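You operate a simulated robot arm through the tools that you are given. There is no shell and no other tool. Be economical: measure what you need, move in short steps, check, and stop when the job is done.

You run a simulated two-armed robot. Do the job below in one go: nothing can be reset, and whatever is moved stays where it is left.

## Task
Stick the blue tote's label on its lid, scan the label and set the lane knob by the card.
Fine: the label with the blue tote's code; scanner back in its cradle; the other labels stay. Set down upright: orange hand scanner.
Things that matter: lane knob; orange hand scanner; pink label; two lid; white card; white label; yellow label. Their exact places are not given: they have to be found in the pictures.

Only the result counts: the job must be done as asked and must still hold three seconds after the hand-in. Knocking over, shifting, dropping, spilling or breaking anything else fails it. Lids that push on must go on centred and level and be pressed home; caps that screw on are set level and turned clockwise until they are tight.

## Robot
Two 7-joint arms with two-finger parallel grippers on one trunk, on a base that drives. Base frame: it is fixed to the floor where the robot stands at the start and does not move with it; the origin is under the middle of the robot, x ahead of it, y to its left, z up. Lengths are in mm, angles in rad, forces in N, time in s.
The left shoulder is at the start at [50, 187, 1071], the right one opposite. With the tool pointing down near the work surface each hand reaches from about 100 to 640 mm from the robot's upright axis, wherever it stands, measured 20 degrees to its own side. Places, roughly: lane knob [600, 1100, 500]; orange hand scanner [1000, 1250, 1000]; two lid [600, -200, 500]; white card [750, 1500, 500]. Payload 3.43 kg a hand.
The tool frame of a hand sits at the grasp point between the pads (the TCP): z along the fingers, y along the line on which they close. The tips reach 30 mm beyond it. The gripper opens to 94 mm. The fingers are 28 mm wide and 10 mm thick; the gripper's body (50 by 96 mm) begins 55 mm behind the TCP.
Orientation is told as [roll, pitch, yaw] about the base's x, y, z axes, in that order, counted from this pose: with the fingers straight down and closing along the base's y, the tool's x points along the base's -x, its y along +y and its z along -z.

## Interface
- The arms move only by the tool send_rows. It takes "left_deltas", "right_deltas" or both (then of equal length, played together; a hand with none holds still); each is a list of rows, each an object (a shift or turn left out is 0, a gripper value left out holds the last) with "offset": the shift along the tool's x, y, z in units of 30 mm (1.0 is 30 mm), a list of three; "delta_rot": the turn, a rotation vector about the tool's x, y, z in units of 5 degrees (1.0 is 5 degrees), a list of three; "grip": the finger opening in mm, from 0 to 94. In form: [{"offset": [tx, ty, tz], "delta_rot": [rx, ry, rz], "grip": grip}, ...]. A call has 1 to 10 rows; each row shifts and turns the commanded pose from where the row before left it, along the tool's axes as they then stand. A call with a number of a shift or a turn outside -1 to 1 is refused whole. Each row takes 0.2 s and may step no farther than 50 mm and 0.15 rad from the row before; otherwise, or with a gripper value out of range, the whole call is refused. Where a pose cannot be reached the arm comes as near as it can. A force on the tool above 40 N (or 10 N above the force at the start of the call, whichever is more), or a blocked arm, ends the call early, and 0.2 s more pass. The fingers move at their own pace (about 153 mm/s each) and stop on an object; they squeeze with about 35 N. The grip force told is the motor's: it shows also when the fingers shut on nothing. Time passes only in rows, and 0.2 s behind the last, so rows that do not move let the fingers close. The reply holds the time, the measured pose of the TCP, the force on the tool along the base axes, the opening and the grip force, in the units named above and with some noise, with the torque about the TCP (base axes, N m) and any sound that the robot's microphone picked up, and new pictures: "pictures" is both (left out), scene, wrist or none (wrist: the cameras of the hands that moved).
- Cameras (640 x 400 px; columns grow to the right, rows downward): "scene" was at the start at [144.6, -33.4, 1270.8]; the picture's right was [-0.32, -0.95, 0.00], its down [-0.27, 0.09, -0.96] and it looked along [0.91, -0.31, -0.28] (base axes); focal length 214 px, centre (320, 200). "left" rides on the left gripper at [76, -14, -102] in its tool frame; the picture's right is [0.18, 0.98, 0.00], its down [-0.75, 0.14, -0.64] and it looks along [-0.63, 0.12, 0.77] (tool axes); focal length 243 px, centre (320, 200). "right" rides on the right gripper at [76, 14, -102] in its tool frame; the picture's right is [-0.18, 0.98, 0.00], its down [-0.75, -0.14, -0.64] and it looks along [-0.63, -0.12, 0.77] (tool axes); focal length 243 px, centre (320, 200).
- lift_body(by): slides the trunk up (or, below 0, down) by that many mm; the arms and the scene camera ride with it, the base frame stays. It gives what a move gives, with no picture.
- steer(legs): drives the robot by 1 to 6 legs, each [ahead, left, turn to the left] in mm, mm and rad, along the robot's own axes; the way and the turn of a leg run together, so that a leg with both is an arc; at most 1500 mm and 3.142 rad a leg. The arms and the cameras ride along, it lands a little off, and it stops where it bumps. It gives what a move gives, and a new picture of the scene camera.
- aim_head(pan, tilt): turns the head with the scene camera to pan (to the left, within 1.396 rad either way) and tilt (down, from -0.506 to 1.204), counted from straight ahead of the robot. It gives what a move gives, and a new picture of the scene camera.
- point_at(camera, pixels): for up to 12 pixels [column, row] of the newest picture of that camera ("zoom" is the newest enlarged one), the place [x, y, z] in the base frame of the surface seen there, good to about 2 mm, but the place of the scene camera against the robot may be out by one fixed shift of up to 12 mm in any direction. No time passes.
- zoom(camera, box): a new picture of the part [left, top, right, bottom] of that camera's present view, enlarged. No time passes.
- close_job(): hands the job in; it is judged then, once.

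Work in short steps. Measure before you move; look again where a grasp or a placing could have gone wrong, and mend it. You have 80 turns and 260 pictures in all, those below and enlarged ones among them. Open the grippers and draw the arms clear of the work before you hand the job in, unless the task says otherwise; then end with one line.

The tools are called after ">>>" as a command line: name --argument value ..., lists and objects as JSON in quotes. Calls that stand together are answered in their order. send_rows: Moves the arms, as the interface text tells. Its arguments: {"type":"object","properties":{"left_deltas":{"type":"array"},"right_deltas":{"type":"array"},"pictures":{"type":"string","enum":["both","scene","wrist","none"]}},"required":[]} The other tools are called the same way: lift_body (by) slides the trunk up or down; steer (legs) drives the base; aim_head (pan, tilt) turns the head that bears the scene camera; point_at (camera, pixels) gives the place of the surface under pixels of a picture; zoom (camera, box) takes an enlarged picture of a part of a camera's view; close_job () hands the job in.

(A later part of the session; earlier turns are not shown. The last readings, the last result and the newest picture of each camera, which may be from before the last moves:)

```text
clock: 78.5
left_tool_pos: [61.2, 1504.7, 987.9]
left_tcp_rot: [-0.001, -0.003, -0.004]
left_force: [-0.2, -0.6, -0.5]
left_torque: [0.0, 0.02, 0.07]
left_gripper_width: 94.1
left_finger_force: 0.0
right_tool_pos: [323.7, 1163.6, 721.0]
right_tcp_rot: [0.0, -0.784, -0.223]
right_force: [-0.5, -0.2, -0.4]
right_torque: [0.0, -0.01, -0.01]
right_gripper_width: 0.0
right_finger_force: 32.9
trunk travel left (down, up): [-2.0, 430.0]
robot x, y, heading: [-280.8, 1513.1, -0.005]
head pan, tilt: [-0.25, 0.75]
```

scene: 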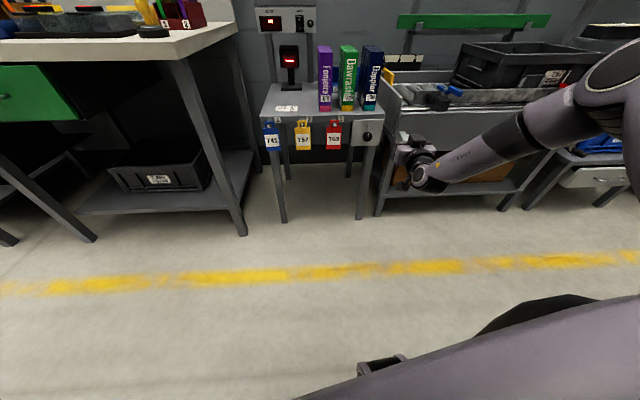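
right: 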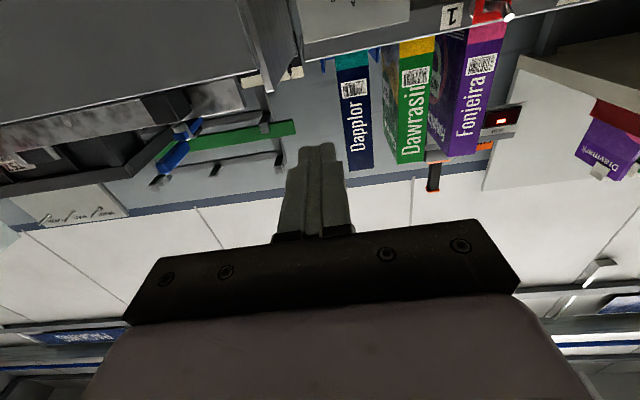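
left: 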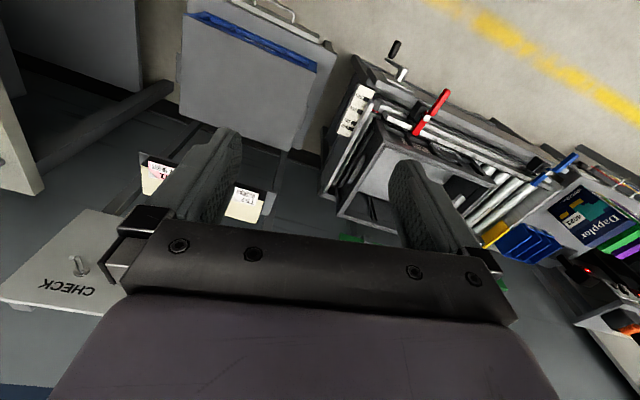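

Orientation is right. Driving to about (-100,1330).

>>> steer --legs '[[180, -183, 0]]'

>>> send_rows --right_deltas '[{"offset": [0.3, 1, 0], "grip": 70}, {"offset": [0.3, 1, 0]}, {"offset": [0.3, 1, 0]}, {"offset": [0.3, 1, 0]}]'

```text
clock: 80.7
left_tool_pos: [244.2, 1320.3, 989.5]
left_tcp_rot: [-0.002, -0.002, -0.006]
left_force: [-0.2, 0.3, 0.0]
left_torque: [0.01, 0.0, 0.01]
left_gripper_width: 94.2
left_finger_force: 0.0
right_tool_pos: [506.6, 980.2, 720.9]
right_tcp_rot: [0.001, -0.784, -0.223]
right_force: [-0.3, -0.6, -0.6]
right_torque: [-0.03, -0.03, 0.02]
right_gripper_width: 0.2
right_finger_force: 33.4
trunk travel left (down, up): [-2.0, 430.0]
robot x, y, heading: [-97.9, 1329.0, -0.008]
head pan, tilt: [-0.25, 0.75]
```

scene: 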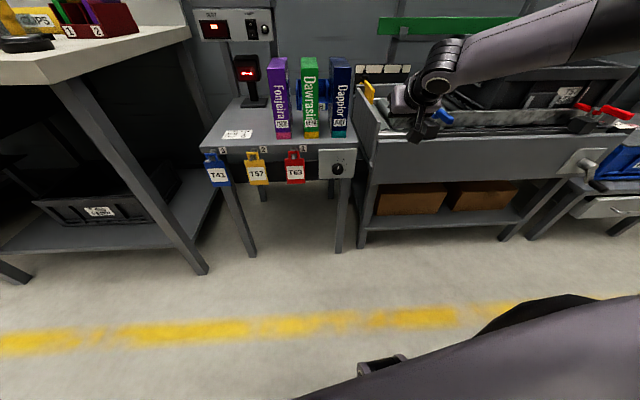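

```text
clock: 81.7
left_tool_pos: [244.1, 1320.4, 988.6]
left_tcp_rot: [-0.003, 0.0, -0.006]
left_force: [-0.6, -0.7, 0.4]
left_torque: [0.04, -0.02, 0.02]
left_gripper_width: 93.9
left_finger_force: 0.1
right_tool_pos: [507.3, 1101.2, 696.1]
right_tcp_rot: [0.001, -0.784, -0.225]
right_force: [0.0, 0.5, 0.3]
right_torque: [0.0, 0.04, -0.02]
right_gripper_width: 70.0
right_finger_force: 0.0
trunk travel left (down, up): [-2.0, 430.0]
robot x, y, heading: [-96.3, 1327.1, -0.008]
head pan, tilt: [-0.25, 0.75]
```

scene: 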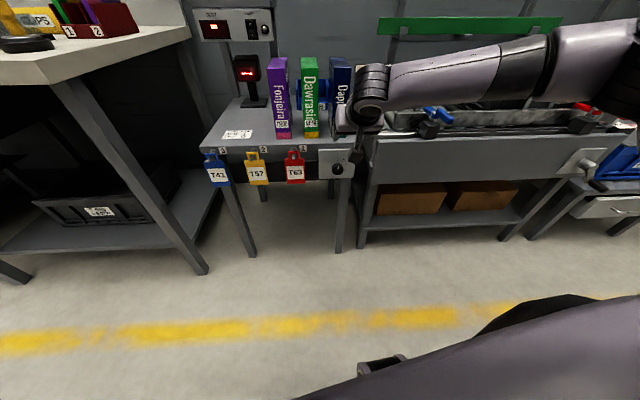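
right: 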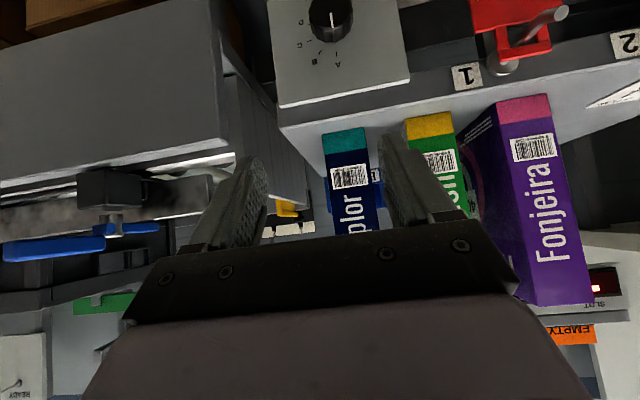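

The wrist camera now sees knob and plate at the top (332,18). Lowering ~60 mm and measuring.

>>> send_rows --right_deltas '[{"offset": [1, 0, 0.4]}, {"offset": [1, 0, 0.4]}]' --pictures "wrist"

>>> zoom --camera "right" --box '[260, 0, 420, 100]'

```text
clock: 82.3
left_tool_pos: [243.6, 1320.1, 988.7]
left_tcp_rot: [-0.001, 0.0, -0.004]
left_force: [0.0, 0.8, 0.3]
left_torque: [-0.01, -0.01, 0.0]
left_gripper_width: 94.2
left_finger_force: 0.0
right_tool_pos: [481.5, 1108.1, 636.9]
right_tcp_rot: [0.001, -0.785, -0.227]
right_force: [0.2, 0.4, -0.2]
right_torque: [0.01, 0.0, -0.01]
right_gripper_width: 69.8
right_finger_force: 0.1
trunk travel left (down, up): [-2.0, 430.0]
robot x, y, heading: [-97.7, 1328.7, -0.01]
head pan, tilt: [-0.25, 0.75]
```

right: 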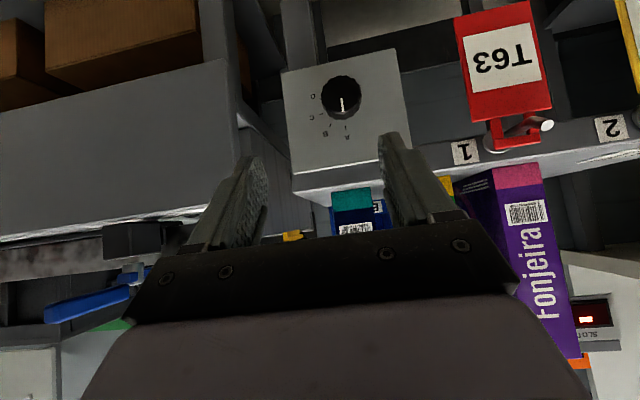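

```text
4.00 times, centred on (340, 50) of right
```

zoom: 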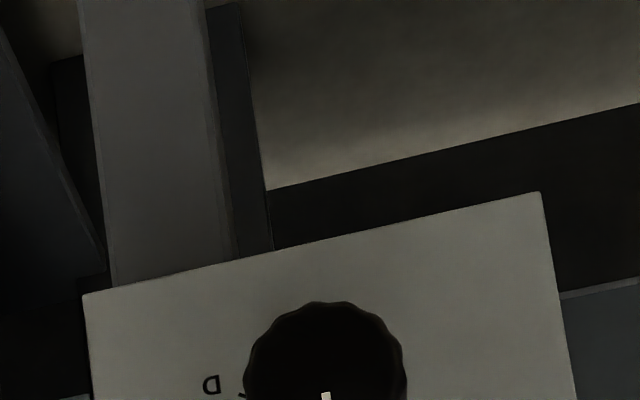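

Now a well-framed enlargement of the dial around (340,105), with points.

>>> zoom --camera "right" --box '[284, 60, 396, 150]'

>>> point_at --camera "right" --pixels '[[341, 90], [341, 100], [341, 112], [346, 136], [296, 80], [395, 60], [300, 160], [400, 120], [315, 98], [333, 180], [366, 230], [340, 205]]'

```text
4.44 times, centred on (340, 105) of right
```

zoom: 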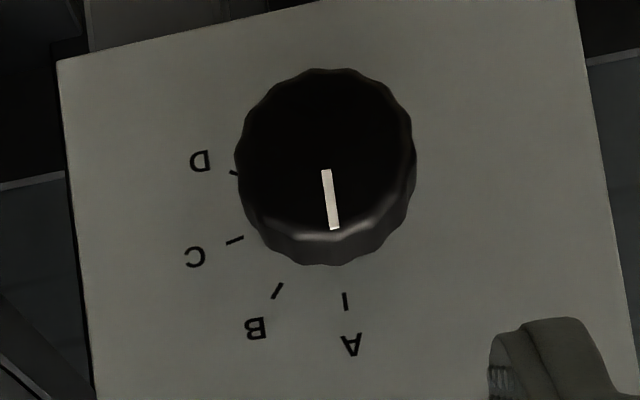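

```text
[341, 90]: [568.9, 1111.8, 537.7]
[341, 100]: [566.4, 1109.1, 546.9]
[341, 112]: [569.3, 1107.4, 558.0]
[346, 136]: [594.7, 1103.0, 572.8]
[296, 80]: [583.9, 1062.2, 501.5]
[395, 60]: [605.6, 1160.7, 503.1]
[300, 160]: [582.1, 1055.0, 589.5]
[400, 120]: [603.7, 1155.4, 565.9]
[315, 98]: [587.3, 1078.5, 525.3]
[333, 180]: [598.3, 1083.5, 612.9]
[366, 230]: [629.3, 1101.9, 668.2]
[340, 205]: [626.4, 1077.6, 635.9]
```

Knob face centre ≈(568,1111,541.5), diameter ~36, protrusion ~26 mm. Measuring the tick places for angles.

>>> point_at --camera "zoom" --pixels '[[346, 302], [277, 291], [234, 240], [233, 172], [352, 344], [255, 328], [195, 256], [200, 161], [326, 172], [333, 226], [240, 150], [408, 150]]'

```text
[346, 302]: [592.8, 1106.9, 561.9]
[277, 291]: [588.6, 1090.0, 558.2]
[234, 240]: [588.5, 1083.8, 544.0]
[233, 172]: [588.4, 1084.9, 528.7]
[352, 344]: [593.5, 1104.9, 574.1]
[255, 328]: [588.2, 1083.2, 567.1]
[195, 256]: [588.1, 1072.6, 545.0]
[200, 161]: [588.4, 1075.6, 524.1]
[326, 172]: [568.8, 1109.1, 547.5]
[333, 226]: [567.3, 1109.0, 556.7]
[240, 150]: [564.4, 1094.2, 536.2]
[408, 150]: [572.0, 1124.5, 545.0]
```

I rotate the hand −30° about the knob axis and move to a start pose 60 mm out from the knob.

>>> send_rows --right_deltas '[{"delta_rot": [0.849, 0, -0.849]}, {"delta_rot": [0.849, 0, -0.849]}, {"delta_rot": [0.849, 0, -0.849]}, {"delta_rot": [0.849, 0, -0.849]}, {"delta_rot": [0.849, 0, -0.849]}, {"offset": [0.374, 0.743, 0.634]}, {"offset": [0.374, 0.743, 0.634]}, {"offset": [0.374, 0.743, 0.634]}]'

>>> zoom --camera "scene" --box '[290, 110, 390, 200]'

```text
clock: 84.1
left_tool_pos: [244.7, 1321.4, 989.0]
left_tcp_rot: [-0.002, 0.001, -0.005]
left_force: [0.7, -0.9, 0.1]
left_torque: [0.0, 0.0, 0.04]
left_gripper_width: 94.0
left_finger_force: 0.1
right_tool_pos: [439.1, 1031.5, 603.3]
right_tcp_rot: [-0.682, -0.658, 0.239]
right_force: [0.5, -1.4, -0.5]
right_torque: [0.01, 0.02, 0.01]
right_gripper_width: 70.1
right_finger_force: 0.0
right hand out of reach, approached as far as the arm can: row 1, 2, 3, 4, 5, 6, 7, 8
trunk travel left (down, up): [-2.0, 430.0]
robot x, y, heading: [-95.7, 1324.9, -0.007]
head pan, tilt: [-0.25, 0.75]
```

scene: 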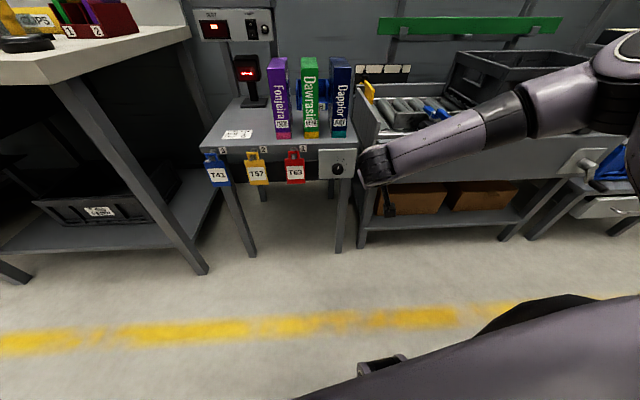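
right: 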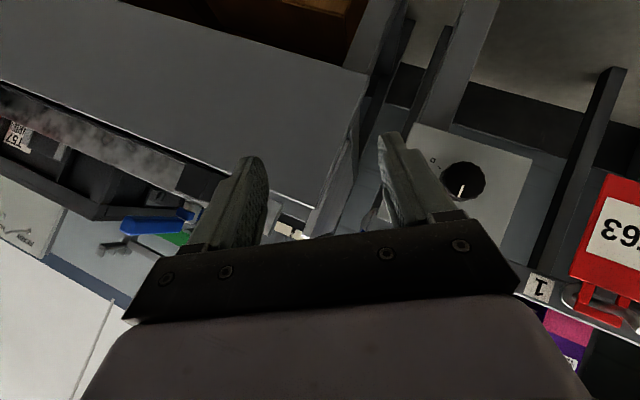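

```text
4.44 times, centred on (340, 155) of scene
```

zoom: 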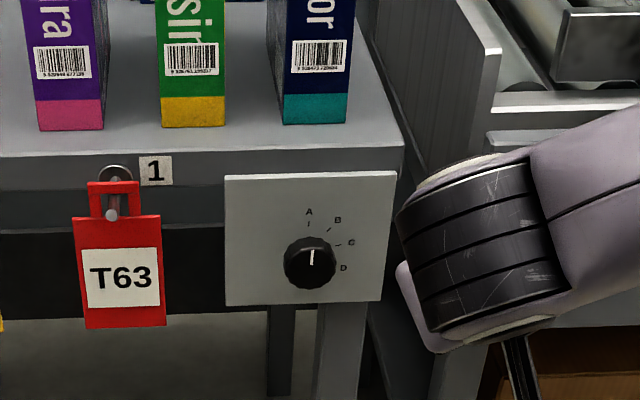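

φ = −30° is out of reach for this arm (orientation kept, position drifted). I rotate back to about −10° and try the pre-grasp from there.

>>> send_rows --right_deltas '[{"delta_rot": [-0.707, 0, 0.707]}, {"delta_rot": [-0.707, 0, 0.707]}, {"delta_rot": [-0.707, 0, 0.707]}, {"delta_rot": [-0.707, 0, 0.707]}]' --pictures "none"

```text
clock: 85.1
left_tool_pos: [244.5, 1319.0, 988.9]
left_tcp_rot: [-0.001, 0.0, -0.003]
left_force: [-0.1, -0.9, -0.5]
left_torque: [0.02, 0.0, 0.0]
left_gripper_width: 94.3
left_finger_force: 0.0
right_tool_pos: [439.5, 1031.2, 603.8]
right_tcp_rot: [-0.243, -0.769, -0.052]
right_force: [-0.6, 0.3, 0.0]
right_torque: [-0.03, 0.03, 0.0]
right_gripper_width: 70.1
right_finger_force: 0.1
trunk travel left (down, up): [-2.0, 430.0]
robot x, y, heading: [-96.5, 1328.7, -0.006]
head pan, tilt: [-0.25, 0.75]
```

Now moving to the pre-grasp at φ = −10°.

>>> send_rows --right_deltas '[{"offset": [-0.03, 0.956, 0.449]}, {"offset": [-0.03, 0.956, 0.449]}, {"offset": [-0.03, 0.956, 0.449]}, {"offset": [-0.04, 0.956, 0.449]}]' --pictures "wrist"

```text
clock: 86.1
left_tool_pos: [244.4, 1320.3, 988.5]
left_tcp_rot: [-0.002, -0.001, -0.005]
left_force: [0.3, 0.1, 0.1]
left_torque: [-0.03, 0.04, 0.0]
left_gripper_width: 93.9
left_finger_force: 0.1
right_tool_pos: [461.2, 1064.3, 583.2]
right_tcp_rot: [-0.245, -0.767, -0.051]
right_force: [-0.6, 0.8, -0.2]
right_torque: [-0.02, 0.01, 0.0]
right_gripper_width: 70.0
right_finger_force: 0.1
right hand out of reach, approached as far as the arm can: row 2, 3, 4
trunk travel left (down, up): [-2.0, 430.0]
robot x, y, heading: [-95.5, 1326.1, -0.009]
head pan, tilt: [-0.25, 0.75]
```

right: 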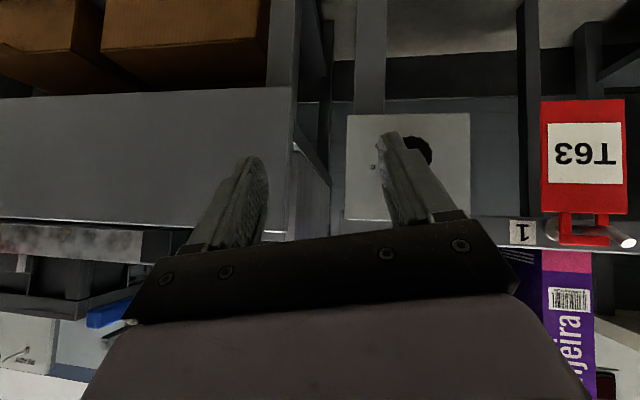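

Still limited: the arm must bend too far right. Moving the base 155 mm left straightens the arm toward the knob's heading.

>>> steer --legs '[[0, 155, 0]]'

>>> send_rows --right_deltas '[{"offset": [0, -0.9, 0]}, {"offset": [0, -0.9, 0]}, {"offset": [0, -0.9, 0.3]}]' --pictures "wrist"

```text
clock: 88.1
left_tool_pos: [245.7, 1475.0, 988.2]
left_tcp_rot: [-0.001, 0.0, -0.009]
left_force: [-0.8, -0.7, 0.1]
left_torque: [-0.01, 0.01, 0.01]
left_gripper_width: 93.9
left_finger_force: 0.0
right_tool_pos: [460.6, 1217.2, 584.6]
right_tcp_rot: [-0.246, -0.77, -0.054]
right_force: [0.2, 0.0, 0.1]
right_torque: [0.03, -0.03, 0.0]
right_gripper_width: 70.2
right_finger_force: 0.1
trunk travel left (down, up): [-2.0, 430.0]
robot x, y, heading: [-96.1, 1482.2, -0.009]
head pan, tilt: [-0.25, 0.75]
```

scene: 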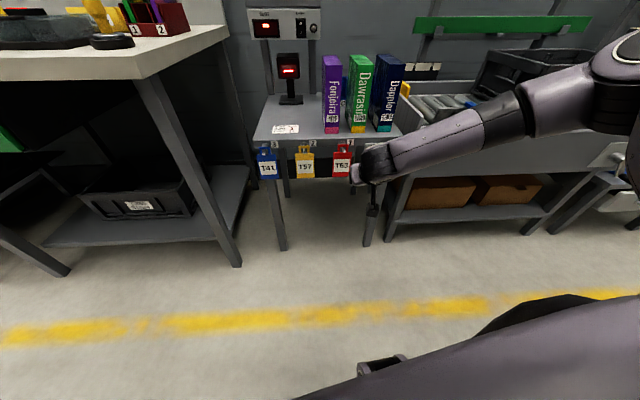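

```text
clock: 88.9
left_tool_pos: [244.7, 1475.2, 988.7]
left_tcp_rot: [-0.001, 0.001, -0.009]
left_force: [0.4, -0.4, 0.5]
left_torque: [-0.01, -0.02, 0.01]
left_gripper_width: 93.9
left_finger_force: 0.0
right_tool_pos: [448.8, 1136.6, 594.0]
right_tcp_rot: [-0.245, -0.77, -0.051]
right_force: [-0.3, 0.2, -0.1]
right_torque: [-0.03, -0.01, -0.01]
right_gripper_width: 70.0
right_finger_force: 0.0
trunk travel left (down, up): [-2.0, 430.0]
robot x, y, heading: [-95.4, 1485.1, -0.013]
head pan, tilt: [-0.25, 0.75]
```

right: 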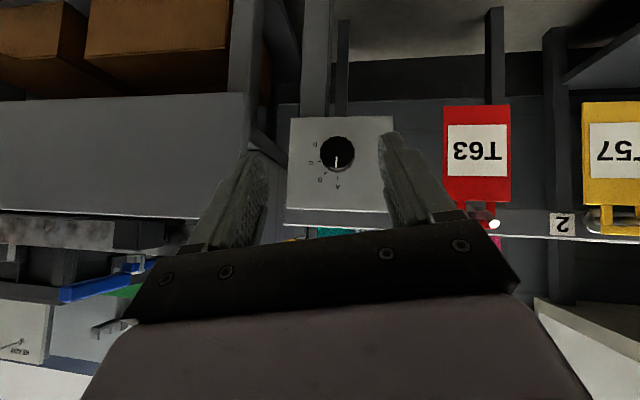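

Reachable now, knob seen between the fingers at (338,152). Moving to the pre-grasp.

>>> send_rows --right_deltas '[{"offset": [-0.08, 0.11, 0.78]}, {"offset": [-0.08, 0.11, 0.78]}, {"offset": [-0.09, 0.1, 0.77]}]' --pictures "wrist"

>>> point_at --camera "right" --pixels '[[335, 120], [335, 130], [335, 140], [330, 160]]'

```text
clock: 89.7
left_tool_pos: [245.8, 1476.2, 987.7]
left_tcp_rot: [-0.001, 0.0, -0.009]
left_force: [-0.4, 0.1, 0.7]
left_torque: [0.02, -0.02, -0.02]
left_gripper_width: 94.0
left_finger_force: 0.0
right_tool_pos: [503.2, 1124.8, 548.0]
right_tcp_rot: [-0.245, -0.769, -0.054]
right_force: [0.4, 0.1, 0.2]
right_torque: [0.01, 0.04, 0.01]
right_gripper_width: 70.1
right_finger_force: 0.0
trunk travel left (down, up): [-2.0, 430.0]
robot x, y, heading: [-93.2, 1484.3, -0.012]
head pan, tilt: [-0.25, 0.75]
```

right: 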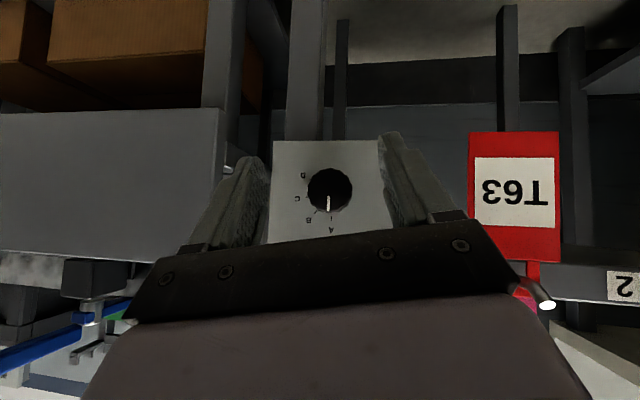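

```text
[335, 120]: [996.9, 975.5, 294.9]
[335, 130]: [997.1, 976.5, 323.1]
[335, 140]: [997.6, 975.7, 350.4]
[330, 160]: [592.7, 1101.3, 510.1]
```

Reached. Trying a further −10° (φ = −20°) at this stand-off.

>>> send_rows --right_deltas '[{"offset": [0, 0.027, 0], "delta_rot": [0.707, 0, -0.707]}, {"offset": [0, 0.027, 0], "delta_rot": [0.707, 0, -0.707]}, {}]' --pictures "wrist"

>>> zoom --camera "right" --box '[240, 110, 440, 235]'

```text
clock: 90.5
left_tool_pos: [246.1, 1475.8, 987.8]
left_tcp_rot: [-0.003, 0.002, -0.009]
left_force: [0.5, 0.4, 0.3]
left_torque: [0.0, 0.01, -0.02]
left_gripper_width: 94.0
left_finger_force: 0.1
right_tool_pos: [493.0, 1121.5, 558.6]
right_tcp_rot: [-0.475, -0.725, 0.105]
right_force: [-0.1, -0.8, 0.6]
right_torque: [0.01, 0.01, -0.02]
right_gripper_width: 69.9
right_finger_force: 0.0
right hand out of reach, approached as far as the arm can: row 1, 2
trunk travel left (down, up): [-2.0, 430.0]
robot x, y, heading: [-100.2, 1485.5, -0.006]
head pan, tilt: [-0.25, 0.75]
```

right: 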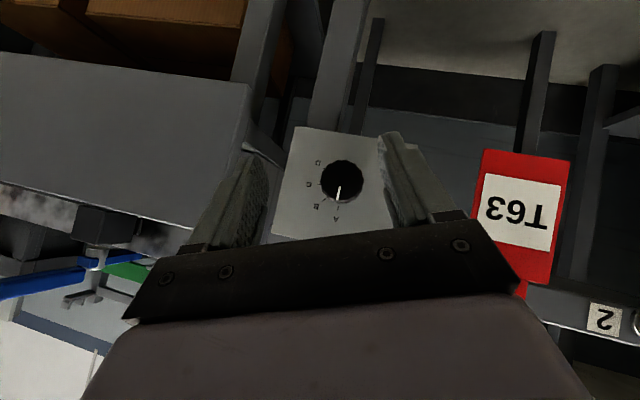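

```text
3.20 times, centred on (340, 172) of right
```

zoom: 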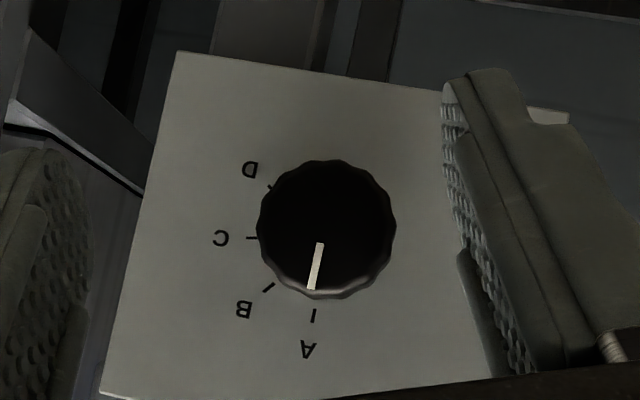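

Dial ticks appear ~40° apart, so A→D ≈ 120°. Going back to φ = −10° and advancing along the knob axis to just short of grasp.

>>> send_rows --right_deltas '[{"delta_rot": [-0.707, 0, 0.707]}, {"delta_rot": [-0.707, 0, 0.707]}, {"offset": [0.2, 0.29, 0.2]}, {"offset": [-0.48, 0, 0.48]}, {"offset": [-0.48, 0, 0.48]}, {"offset": [-0.48, 0, 0.48]}]' --pictures "wrist"

>>> zoom --camera "right" --box '[220, 120, 440, 257]'

>>> zoom --camera "scene" --box '[320, 110, 420, 180]'

```text
clock: 91.9
left_tool_pos: [246.4, 1475.5, 988.3]
left_tcp_rot: [-0.002, 0.0, -0.009]
left_force: [0.1, -1.1, -0.3]
left_torque: [0.01, 0.02, 0.02]
left_gripper_width: 94.0
left_finger_force: 0.0
right_tool_pos: [532.3, 1106.6, 565.9]
right_tcp_rot: [-0.246, -0.768, -0.053]
right_force: [0.4, 0.8, 0.5]
right_torque: [0.02, -0.03, -0.03]
right_gripper_width: 70.2
right_finger_force: 0.1
right hand out of reach, approached as far as the arm can: row 4, 5, 6
trunk travel left (down, up): [-2.0, 430.0]
robot x, y, heading: [-95.3, 1485.0, -0.012]
head pan, tilt: [-0.25, 0.75]
```

right: 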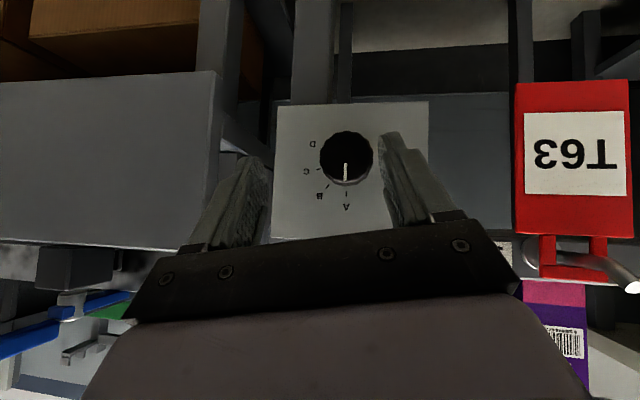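

```text
2.91 times, centred on (330, 188) of right
```

zoom: 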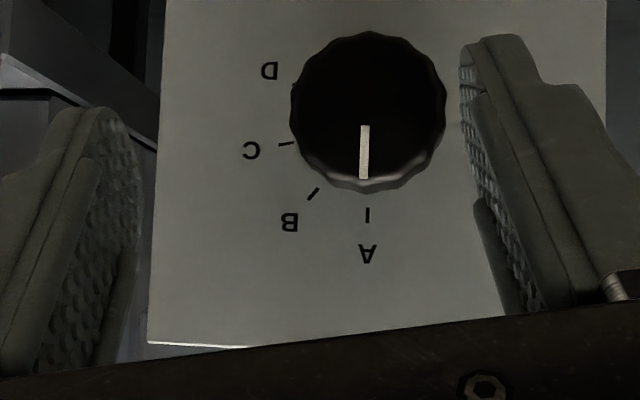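

```text
5.71 times, centred on (370, 145) of scene
```

zoom: 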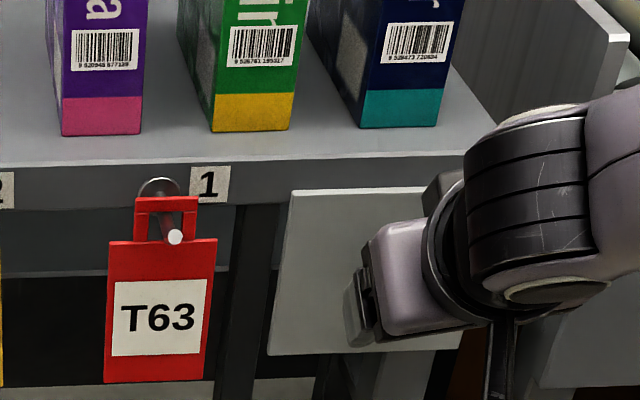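

Reach ends ~30 mm short. Retracting the hand 90 mm and driving the base 80 mm ahead.

>>> send_rows --right_deltas '[{"offset": [0.7, 0, -0.7]}, {"offset": [0.7, 0, -0.7]}, {"offset": [0.7, 0, -0.7]}]' --pictures "none"

>>> steer --legs '[[80, 0, 0]]'

```text
clock: 92.7
left_tool_pos: [245.8, 1474.8, 988.8]
left_tcp_rot: [-0.003, 0.001, -0.008]
left_force: [-0.5, 0.9, 0.1]
left_torque: [0.0, 0.01, -0.03]
left_gripper_width: 94.1
left_finger_force: 0.1
right_tool_pos: [443.8, 1125.6, 566.4]
right_tcp_rot: [-0.244, -0.768, -0.054]
right_force: [0.1, -0.1, 0.0]
right_torque: [0.04, 0.0, 0.01]
right_gripper_width: 70.2
right_finger_force: 0.1
trunk travel left (down, up): [-2.0, 430.0]
robot x, y, heading: [-95.2, 1484.9, -0.009]
head pan, tilt: [-0.25, 0.75]
```

```text
clock: 93.8
left_tool_pos: [326.1, 1474.7, 988.7]
left_tcp_rot: [-0.001, -0.003, -0.007]
left_force: [0.3, -0.4, -0.3]
left_torque: [-0.01, -0.02, 0.02]
left_gripper_width: 94.0
left_finger_force: 0.0
right_tool_pos: [523.6, 1123.8, 566.4]
right_tcp_rot: [-0.246, -0.769, -0.054]
right_force: [-0.2, -0.5, 0.2]
right_torque: [0.0, 0.02, 0.0]
right_gripper_width: 69.9
right_finger_force: 0.2
trunk travel left (down, up): [-2.0, 430.0]
robot x, y, heading: [-16.8, 1487.4, -0.007]
head pan, tilt: [-0.25, 0.75]
```

scene: 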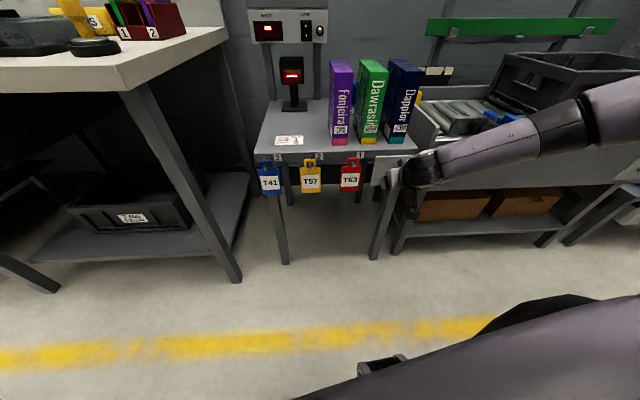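

Now correcting height, then advancing along the axis to the grasp.

>>> send_rows --right_deltas '[{"offset": [0.41, 0.03, 0.41]}, {"offset": [-0.4, 0, 0.4]}, {"offset": [-0.4, 0, 0.4]}]' --pictures "wrist"

>>> zoom --camera "right" --box '[220, 120, 440, 257]'

```text
clock: 94.6
left_tool_pos: [325.5, 1472.9, 988.6]
left_tcp_rot: [0.0, 0.001, -0.007]
left_force: [-0.7, -0.2, -0.5]
left_torque: [-0.03, 0.02, 0.02]
left_gripper_width: 94.0
left_finger_force: 0.0
right_tool_pos: [557.3, 1115.2, 549.1]
right_tcp_rot: [-0.246, -0.769, -0.052]
right_force: [-0.1, -0.3, -0.4]
right_torque: [0.03, 0.0, 0.04]
right_gripper_width: 70.2
right_finger_force: 0.1
trunk travel left (down, up): [-2.0, 430.0]
robot x, y, heading: [-17.1, 1483.5, -0.012]
head pan, tilt: [-0.25, 0.75]
```

right: 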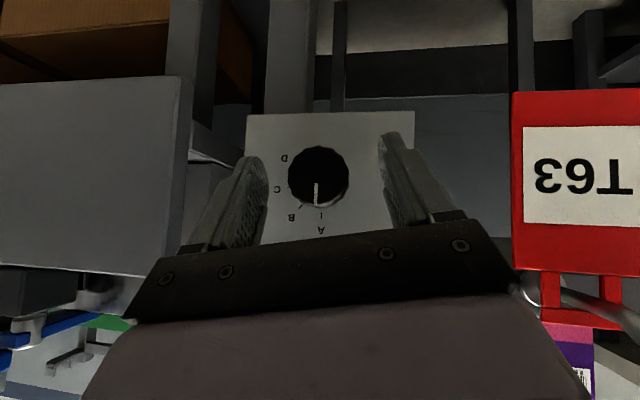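

```text
2.91 times, centred on (330, 188) of right
```

zoom: 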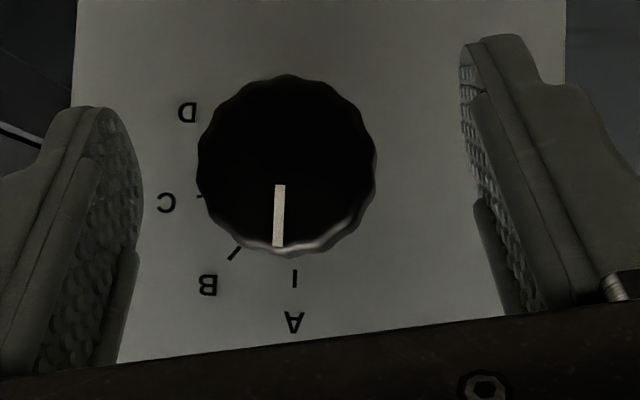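

Knob lies between the fingers. Advancing 3 mm, centring 2 mm and closing.

>>> send_rows --right_deltas '[{"offset": [-0.07, -0.06, 0.07]}, {"grip": 20}, {}, {}]' --pictures "wrist"

>>> zoom --camera "right" --box '[220, 120, 440, 257]'

```text
clock: 95.6
left_tool_pos: [325.3, 1475.2, 988.0]
left_tcp_rot: [-0.002, 0.0, -0.007]
left_force: [0.3, 1.0, 0.0]
left_torque: [0.0, 0.01, 0.04]
left_gripper_width: 94.1
left_finger_force: 0.0
right_tool_pos: [560.2, 1112.8, 549.1]
right_tcp_rot: [-0.245, -0.768, -0.05]
right_force: [1.9, -1.2, -0.7]
right_torque: [0.1, 0.43, 0.71]
right_gripper_width: 36.5
right_finger_force: 45.3
trunk travel left (down, up): [-2.0, 430.0]
robot x, y, heading: [-12.8, 1486.1, -0.006]
head pan, tilt: [-0.25, 0.75]
```

right: 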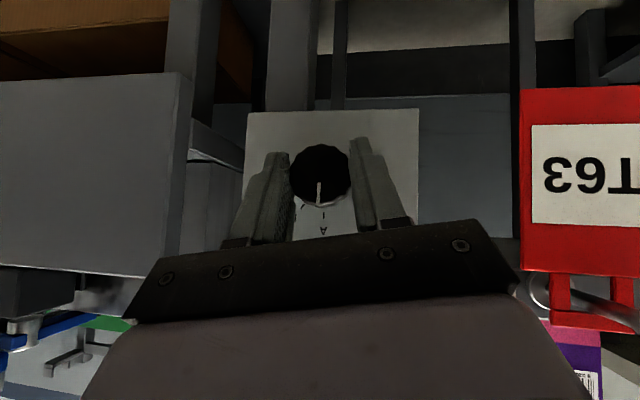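

```text
2.91 times, centred on (330, 188) of right
```

zoom: 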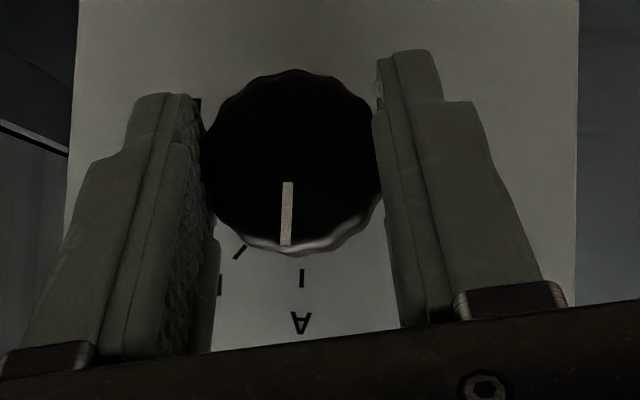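

Gripped (36.5 mm, 45 N). Turning +30° clockwise about the knob axis as a first part.

>>> send_rows --right_deltas '[{"offset": [0, -0.032, 0], "delta_rot": [-0.849, 0, 0.849]}, {"offset": [0, -0.032, 0], "delta_rot": [-0.849, 0, 0.849]}, {"offset": [0, -0.032, 0], "delta_rot": [-0.849, 0, 0.849]}, {"offset": [0, -0.032, 0], "delta_rot": [-0.849, 0, 0.849]}, {"offset": [0, -0.032, 0], "delta_rot": [-0.849, 0, 0.849]}]' --pictures "wrist"

>>> zoom --camera "right" --box '[220, 120, 440, 257]'

```text
clock: 96.8
left_tool_pos: [327.1, 1475.5, 989.1]
left_tcp_rot: [-0.003, 0.002, -0.007]
left_force: [0.7, 0.5, -0.4]
left_torque: [0.01, 0.0, 0.02]
left_gripper_width: 93.8
left_finger_force: 0.1
right_tool_pos: [559.0, 1107.5, 548.7]
right_tcp_rot: [0.475, -0.725, -0.554]
right_force: [19.3, 2.2, -9.6]
right_torque: [0.03, -0.01, 0.67]
right_gripper_width: 36.3
right_finger_force: 45.0
trunk travel left (down, up): [-2.0, 430.0]
robot x, y, heading: [-14.5, 1485.4, -0.013]
head pan, tilt: [-0.25, 0.75]
```

right: 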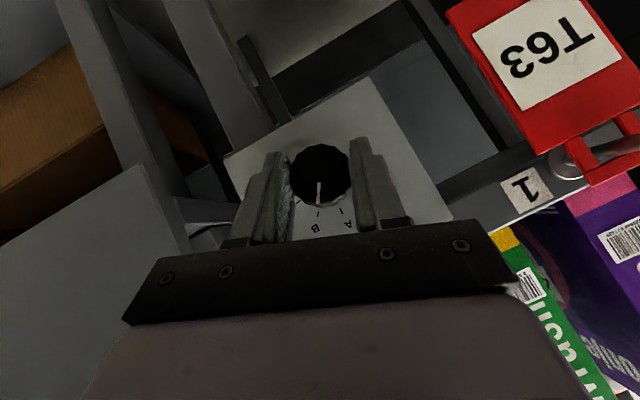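

```text
2.91 times, centred on (330, 188) of right
```

zoom: 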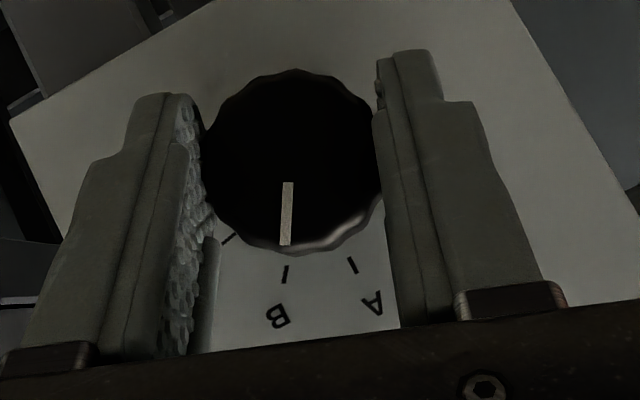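

Pointer turned with the hand toward B. Continuing another +30°.

>>> send_rows --right_deltas '[{"offset": [0, -0.032, 0], "delta_rot": [-0.849, 0, 0.849]}, {"offset": [0, -0.032, 0], "delta_rot": [-0.849, 0, 0.849]}, {"offset": [0, -0.032, 0], "delta_rot": [-0.849, 0, 0.849]}, {"offset": [0, -0.032, 0], "delta_rot": [-0.849, 0, 0.849]}, {"offset": [0, -0.032, 0], "delta_rot": [-0.849, 0, 0.849]}]' --pictures "wrist"

>>> zoom --camera "right" --box '[220, 120, 440, 257]'

```text
clock: 98.0
left_tool_pos: [324.1, 1475.4, 988.8]
left_tcp_rot: [-0.004, -0.002, -0.008]
left_force: [0.9, 1.4, 0.0]
left_torque: [-0.06, -0.02, 0.01]
left_gripper_width: 94.0
left_finger_force: 0.1
right_tool_pos: [528.1, 1121.9, 571.8]
right_tcp_rot: [0.938, -0.527, -0.831]
right_force: [0.4, -0.5, 0.0]
right_torque: [0.02, 0.01, 0.0]
right_gripper_width: 19.8
right_finger_force: 0.0
right hand out of reach, approached as far as the arm can: row 3, 4, 5
trunk travel left (down, up): [-2.0, 430.0]
robot x, y, heading: [-16.7, 1484.8, -0.009]
head pan, tilt: [-0.25, 0.75]
```

right: 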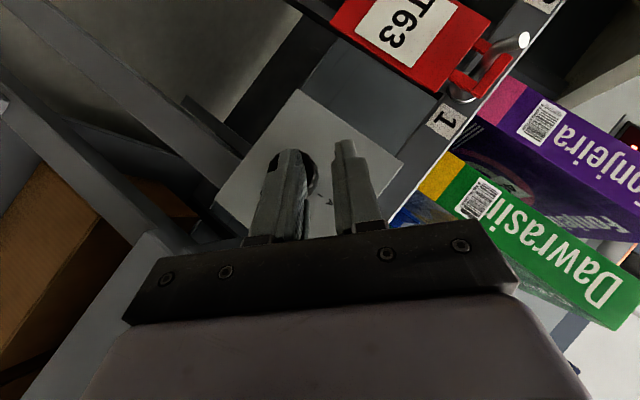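

```text
2.91 times, centred on (330, 188) of right
```

zoom: 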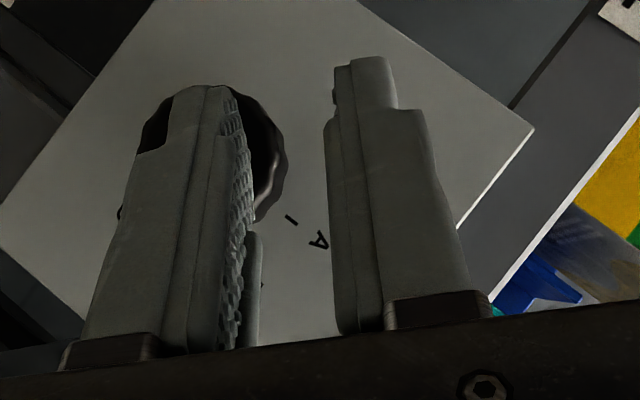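

The hand ran out of reach near +45° and slid off. I retract, open, swing back to φ = −10° and view the dial.

>>> send_rows --right_deltas '[{"offset": [0.7, 0, -0.7]}, {"offset": [0.3, 0, -0.3], "grip": 70}, {"delta_rot": [0.849, 0, -0.849]}, {"delta_rot": [0.849, 0, -0.849]}, {"delta_rot": [0.849, 0, -0.849]}, {"delta_rot": [0.849, 0, -0.849]}, {"delta_rot": [0.849, 0, -0.849]}, {"delta_rot": [0.849, 0, -0.849]}, {"delta_rot": [0.849, 0, -0.849]}, {"delta_rot": [0.849, 0, -0.849]}]' --pictures "none"

>>> send_rows --right_deltas '[{"delta_rot": [0.849, 0, -0.849]}, {"delta_rot": [0.849, 0, -0.849]}, {}]' --pictures "wrist"

>>> zoom --camera "right" --box '[220, 120, 440, 257]'

```text
clock: 100.2
left_tool_pos: [325.5, 1474.4, 988.9]
left_tcp_rot: [-0.001, 0.0, -0.006]
left_force: [0.3, 0.4, -0.4]
left_torque: [0.02, -0.03, 0.0]
left_gripper_width: 93.9
left_finger_force: 0.1
right_tool_pos: [489.5, 1130.0, 569.1]
right_tcp_rot: [-0.103, -0.781, -0.155]
right_force: [-0.6, 0.4, 0.7]
right_torque: [0.0, -0.01, -0.03]
right_gripper_width: 70.1
right_finger_force: 0.0
trunk travel left (down, up): [-2.0, 430.0]
robot x, y, heading: [-19.5, 1480.6, -0.009]
head pan, tilt: [-0.25, 0.75]
```

```text
clock: 101.0
left_tool_pos: [324.9, 1474.6, 988.7]
left_tcp_rot: [-0.002, 0.0, -0.007]
left_force: [-0.5, 0.2, 0.1]
left_torque: [0.0, 0.01, -0.04]
left_gripper_width: 94.0
left_finger_force: 0.0
right_tool_pos: [489.4, 1131.2, 568.8]
right_tcp_rot: [-0.387, -0.744, 0.044]
right_force: [-1.5, -0.4, -0.3]
right_torque: [-0.01, 0.02, 0.0]
right_gripper_width: 70.0
right_finger_force: 0.1
trunk travel left (down, up): [-2.0, 430.0]
robot x, y, heading: [-13.2, 1485.2, -0.006]
head pan, tilt: [-0.25, 0.75]
```

right: 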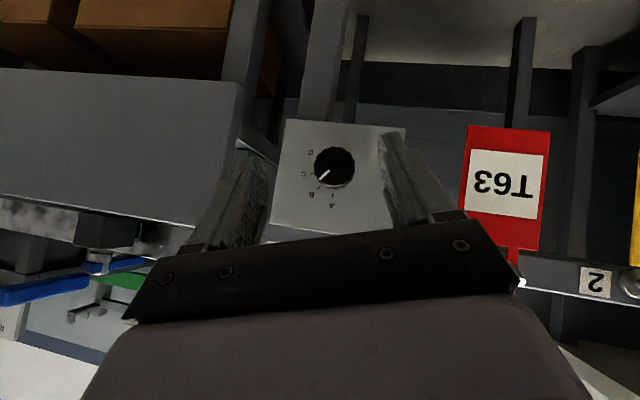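

```text
2.91 times, centred on (330, 188) of right
```

zoom: 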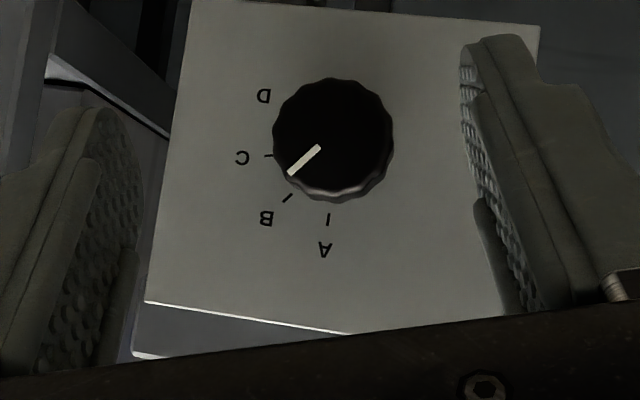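

Pointer now slightly past B; ~75–80° remain. Re-approaching at φ≈−16° and gripping again.

>>> send_rows --right_deltas '[{"offset": [0.46, 0.13, 0.46]}, {"offset": [-0.574, 0, 0.574]}, {"offset": [-0.574, 0, 0.574]}, {"offset": [-0.574, 0, 0.574]}, {}, {"grip": 20}, {}, {}]' --pictures "wrist"

>>> zoom --camera "right" --box '[220, 120, 440, 257]'

```text
clock: 102.8
left_tool_pos: [325.1, 1475.6, 988.4]
left_tcp_rot: [-0.001, 0.0, -0.007]
left_force: [0.3, -0.1, 0.3]
left_torque: [0.01, 0.0, -0.01]
left_gripper_width: 94.3
left_finger_force: 0.0
right_tool_pos: [560.1, 1114.1, 549.6]
right_tcp_rot: [-0.385, -0.746, 0.049]
right_force: [5.4, 5.1, -2.1]
right_torque: [0.1, 0.24, 0.97]
right_gripper_width: 36.3
right_finger_force: 45.1
trunk travel left (down, up): [-2.0, 430.0]
robot x, y, heading: [-14.8, 1481.2, -0.007]
head pan, tilt: [-0.25, 0.75]
```

right: 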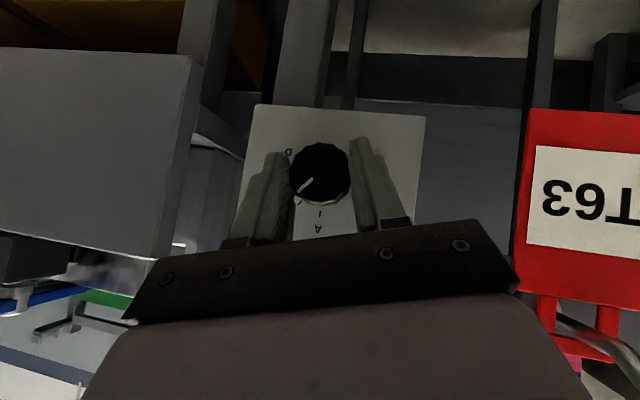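

```text
2.91 times, centred on (330, 188) of right
```

zoom: 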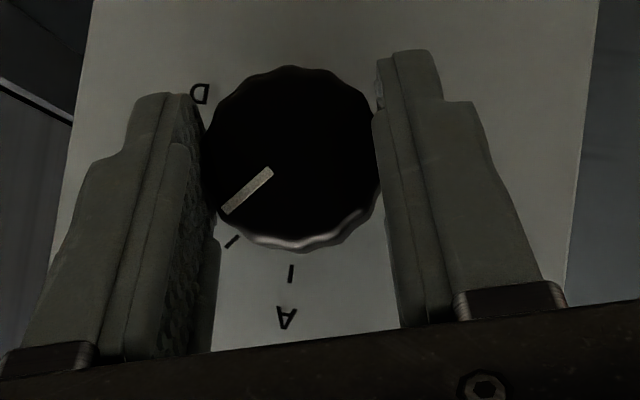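

Gripped again. Turning +42° (7 rows of 6°).

>>> send_rows --right_deltas '[{"offset": [0, -0.032, 0], "delta_rot": [-0.849, 0, 0.849]}, {"offset": [0, -0.032, 0], "delta_rot": [-0.849, 0, 0.849]}, {"offset": [0, -0.032, 0], "delta_rot": [-0.849, 0, 0.849]}, {"offset": [0, -0.032, 0], "delta_rot": [-0.849, 0, 0.849]}, {"offset": [0, -0.032, 0], "delta_rot": [-0.849, 0, 0.849]}, {"offset": [0, -0.032, 0], "delta_rot": [-0.849, 0, 0.849]}, {"offset": [0, -0.032, 0], "delta_rot": [-0.849, 0, 0.849]}]' --pictures "none"

>>> zoom --camera "right" --box '[220, 120, 440, 257]'

```text
clock: 104.4
left_tool_pos: [325.1, 1476.3, 988.5]
left_tcp_rot: [-0.001, 0.0, -0.008]
left_force: [-0.7, -0.1, 0.3]
left_torque: [0.02, -0.02, 0.0]
left_gripper_width: 94.4
left_finger_force: 0.1
right_tool_pos: [558.4, 1105.8, 549.1]
right_tcp_rot: [0.603, -0.686, -0.635]
right_force: [5.5, 12.9, -3.4]
right_torque: [-0.09, -0.9, 0.6]
right_gripper_width: 36.4
right_finger_force: 45.5
trunk travel left (down, up): [-2.0, 430.0]
robot x, y, heading: [-17.1, 1484.6, -0.008]
head pan, tilt: [-0.25, 0.75]
```

```text
2.91 times, centred on (330, 188) of right
```

zoom: 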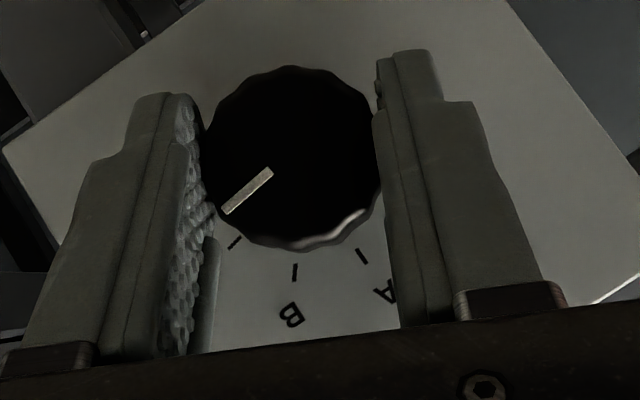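

Pointer just past C. Opening, swinging back 42° in place around the knob, and regripping.

>>> send_rows --right_deltas '[{"grip": 66}, {}, {"offset": [0, 0.032, 0], "delta_rot": [0.849, 0, -0.849]}, {"offset": [0, 0.032, 0], "delta_rot": [0.849, 0, -0.849]}, {"offset": [0, 0.032, 0], "delta_rot": [0.849, 0, -0.849]}, {"offset": [0, 0.032, 0], "delta_rot": [0.849, 0, -0.849]}, {"offset": [0, 0.032, 0], "delta_rot": [0.849, 0, -0.849]}, {"offset": [0, 0.032, 0], "delta_rot": [0.849, 0, -0.849]}, {"offset": [0, 0.032, 0], "delta_rot": [0.849, 0, -0.849]}, {}]' --pictures "wrist"

>>> zoom --camera "right" --box '[220, 120, 440, 257]'

```text
clock: 106.6
left_tool_pos: [325.2, 1475.1, 989.0]
left_tcp_rot: [-0.001, -0.001, -0.008]
left_force: [-0.4, 0.7, -0.3]
left_torque: [-0.02, -0.01, 0.02]
left_gripper_width: 93.9
left_finger_force: 0.0
right_tool_pos: [561.1, 1112.0, 550.1]
right_tcp_rot: [-0.388, -0.746, 0.047]
right_force: [-0.9, -0.6, 0.6]
right_torque: [0.02, 0.0, -0.01]
right_gripper_width: 66.1
right_finger_force: 0.1
trunk travel left (down, up): [-2.0, 430.0]
robot x, y, heading: [-17.8, 1487.1, -0.009]
head pan, tilt: [-0.25, 0.75]
```

right: 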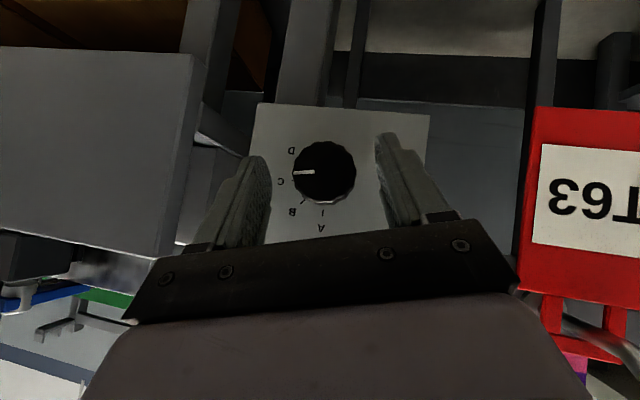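

```text
2.91 times, centred on (330, 188) of right
```

zoom: 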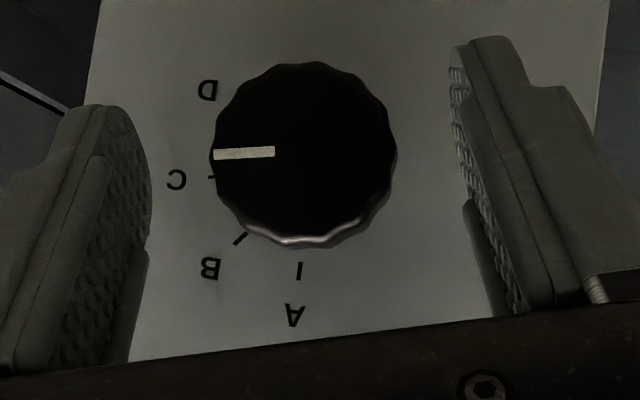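

Pointer sits ~2–3° past C; ~38° more to D. Gripping and turning 39°.

>>> send_rows --right_deltas '[{"grip": 20}, {}, {}, {"offset": [0, -0.035, 0], "delta_rot": [-0.919, 0, 0.919]}, {"offset": [0, -0.035, 0], "delta_rot": [-0.919, 0, 0.919]}, {"offset": [0, -0.035, 0], "delta_rot": [-0.919, 0, 0.919]}, {"offset": [0, -0.035, 0], "delta_rot": [-0.919, 0, 0.919]}, {"offset": [0, -0.035, 0], "delta_rot": [-0.919, 0, 0.919]}, {"offset": [0, -0.035, 0], "delta_rot": [-0.919, 0, 0.919]}]' --pictures "none"

>>> send_rows --right_deltas '[{"grip": 70}, {}, {"offset": [0.7, 0, -0.7]}, {"offset": [0.7, 0, -0.7]}, {"offset": [0.7, 0, -0.7]}, {"delta_rot": [0.849, 0, -0.849]}, {"delta_rot": [0.849, 0, -0.849]}, {"delta_rot": [0.849, 0, -0.849]}, {"delta_rot": [0.849, 0, -0.849]}]' --pictures "wrist"

>>> zoom --camera "right" --box '[240, 80, 440, 205]'

```text
clock: 108.6
left_tool_pos: [324.8, 1474.8, 987.9]
left_tcp_rot: [-0.003, 0.001, -0.008]
left_force: [0.4, -1.0, 0.3]
left_torque: [-0.03, 0.0, -0.01]
left_gripper_width: 94.0
left_finger_force: 0.2
right_tool_pos: [559.2, 1107.1, 550.6]
right_tcp_rot: [0.539, -0.707, -0.596]
right_force: [6.0, 13.5, -8.3]
right_torque: [0.09, -0.2, 0.87]
right_gripper_width: 36.7
right_finger_force: 44.8
trunk travel left (down, up): [-2.0, 430.0]
robot x, y, heading: [-14.2, 1482.1, -0.006]
head pan, tilt: [-0.25, 0.75]
```

```text
clock: 110.6
left_tool_pos: [325.1, 1475.2, 987.6]
left_tcp_rot: [-0.002, 0.0, -0.006]
left_force: [-0.2, 1.0, -0.4]
left_torque: [0.03, 0.0, -0.02]
left_gripper_width: 93.9
left_finger_force: 0.1
right_tool_pos: [472.8, 1125.0, 550.7]
right_tcp_rot: [-0.026, -0.781, -0.207]
right_force: [0.5, -0.5, 0.0]
right_torque: [-0.01, 0.0, 0.04]
right_gripper_width: 70.1
right_finger_force: 0.1
trunk travel left (down, up): [-2.0, 430.0]
robot x, y, heading: [-16.1, 1480.3, -0.003]
head pan, tilt: [-0.25, 0.75]
```

right: 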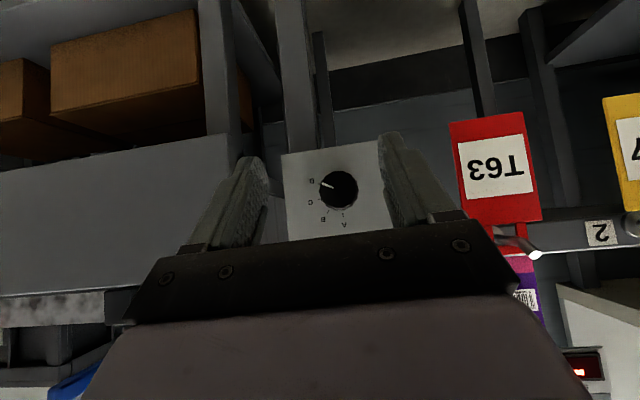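

```text
3.20 times, centred on (340, 142) of right
```

zoom: 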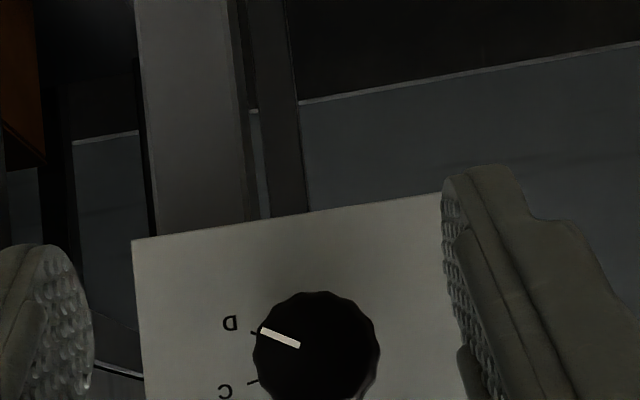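

The pointer appears at the D tick. One enlarged check.

>>> zoom --camera "right" --box '[290, 160, 386, 235]'

```text
5.33 times, centred on (338, 198) of right
```

zoom: 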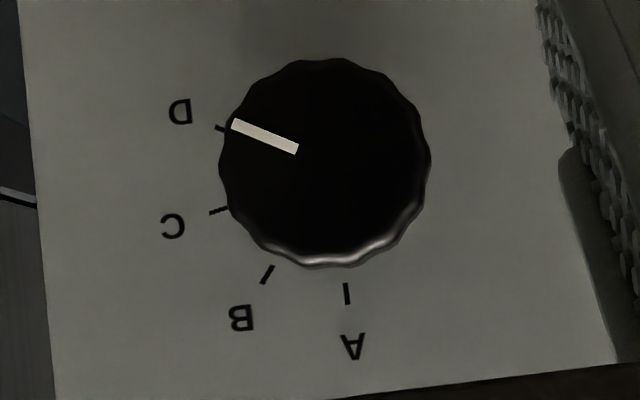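

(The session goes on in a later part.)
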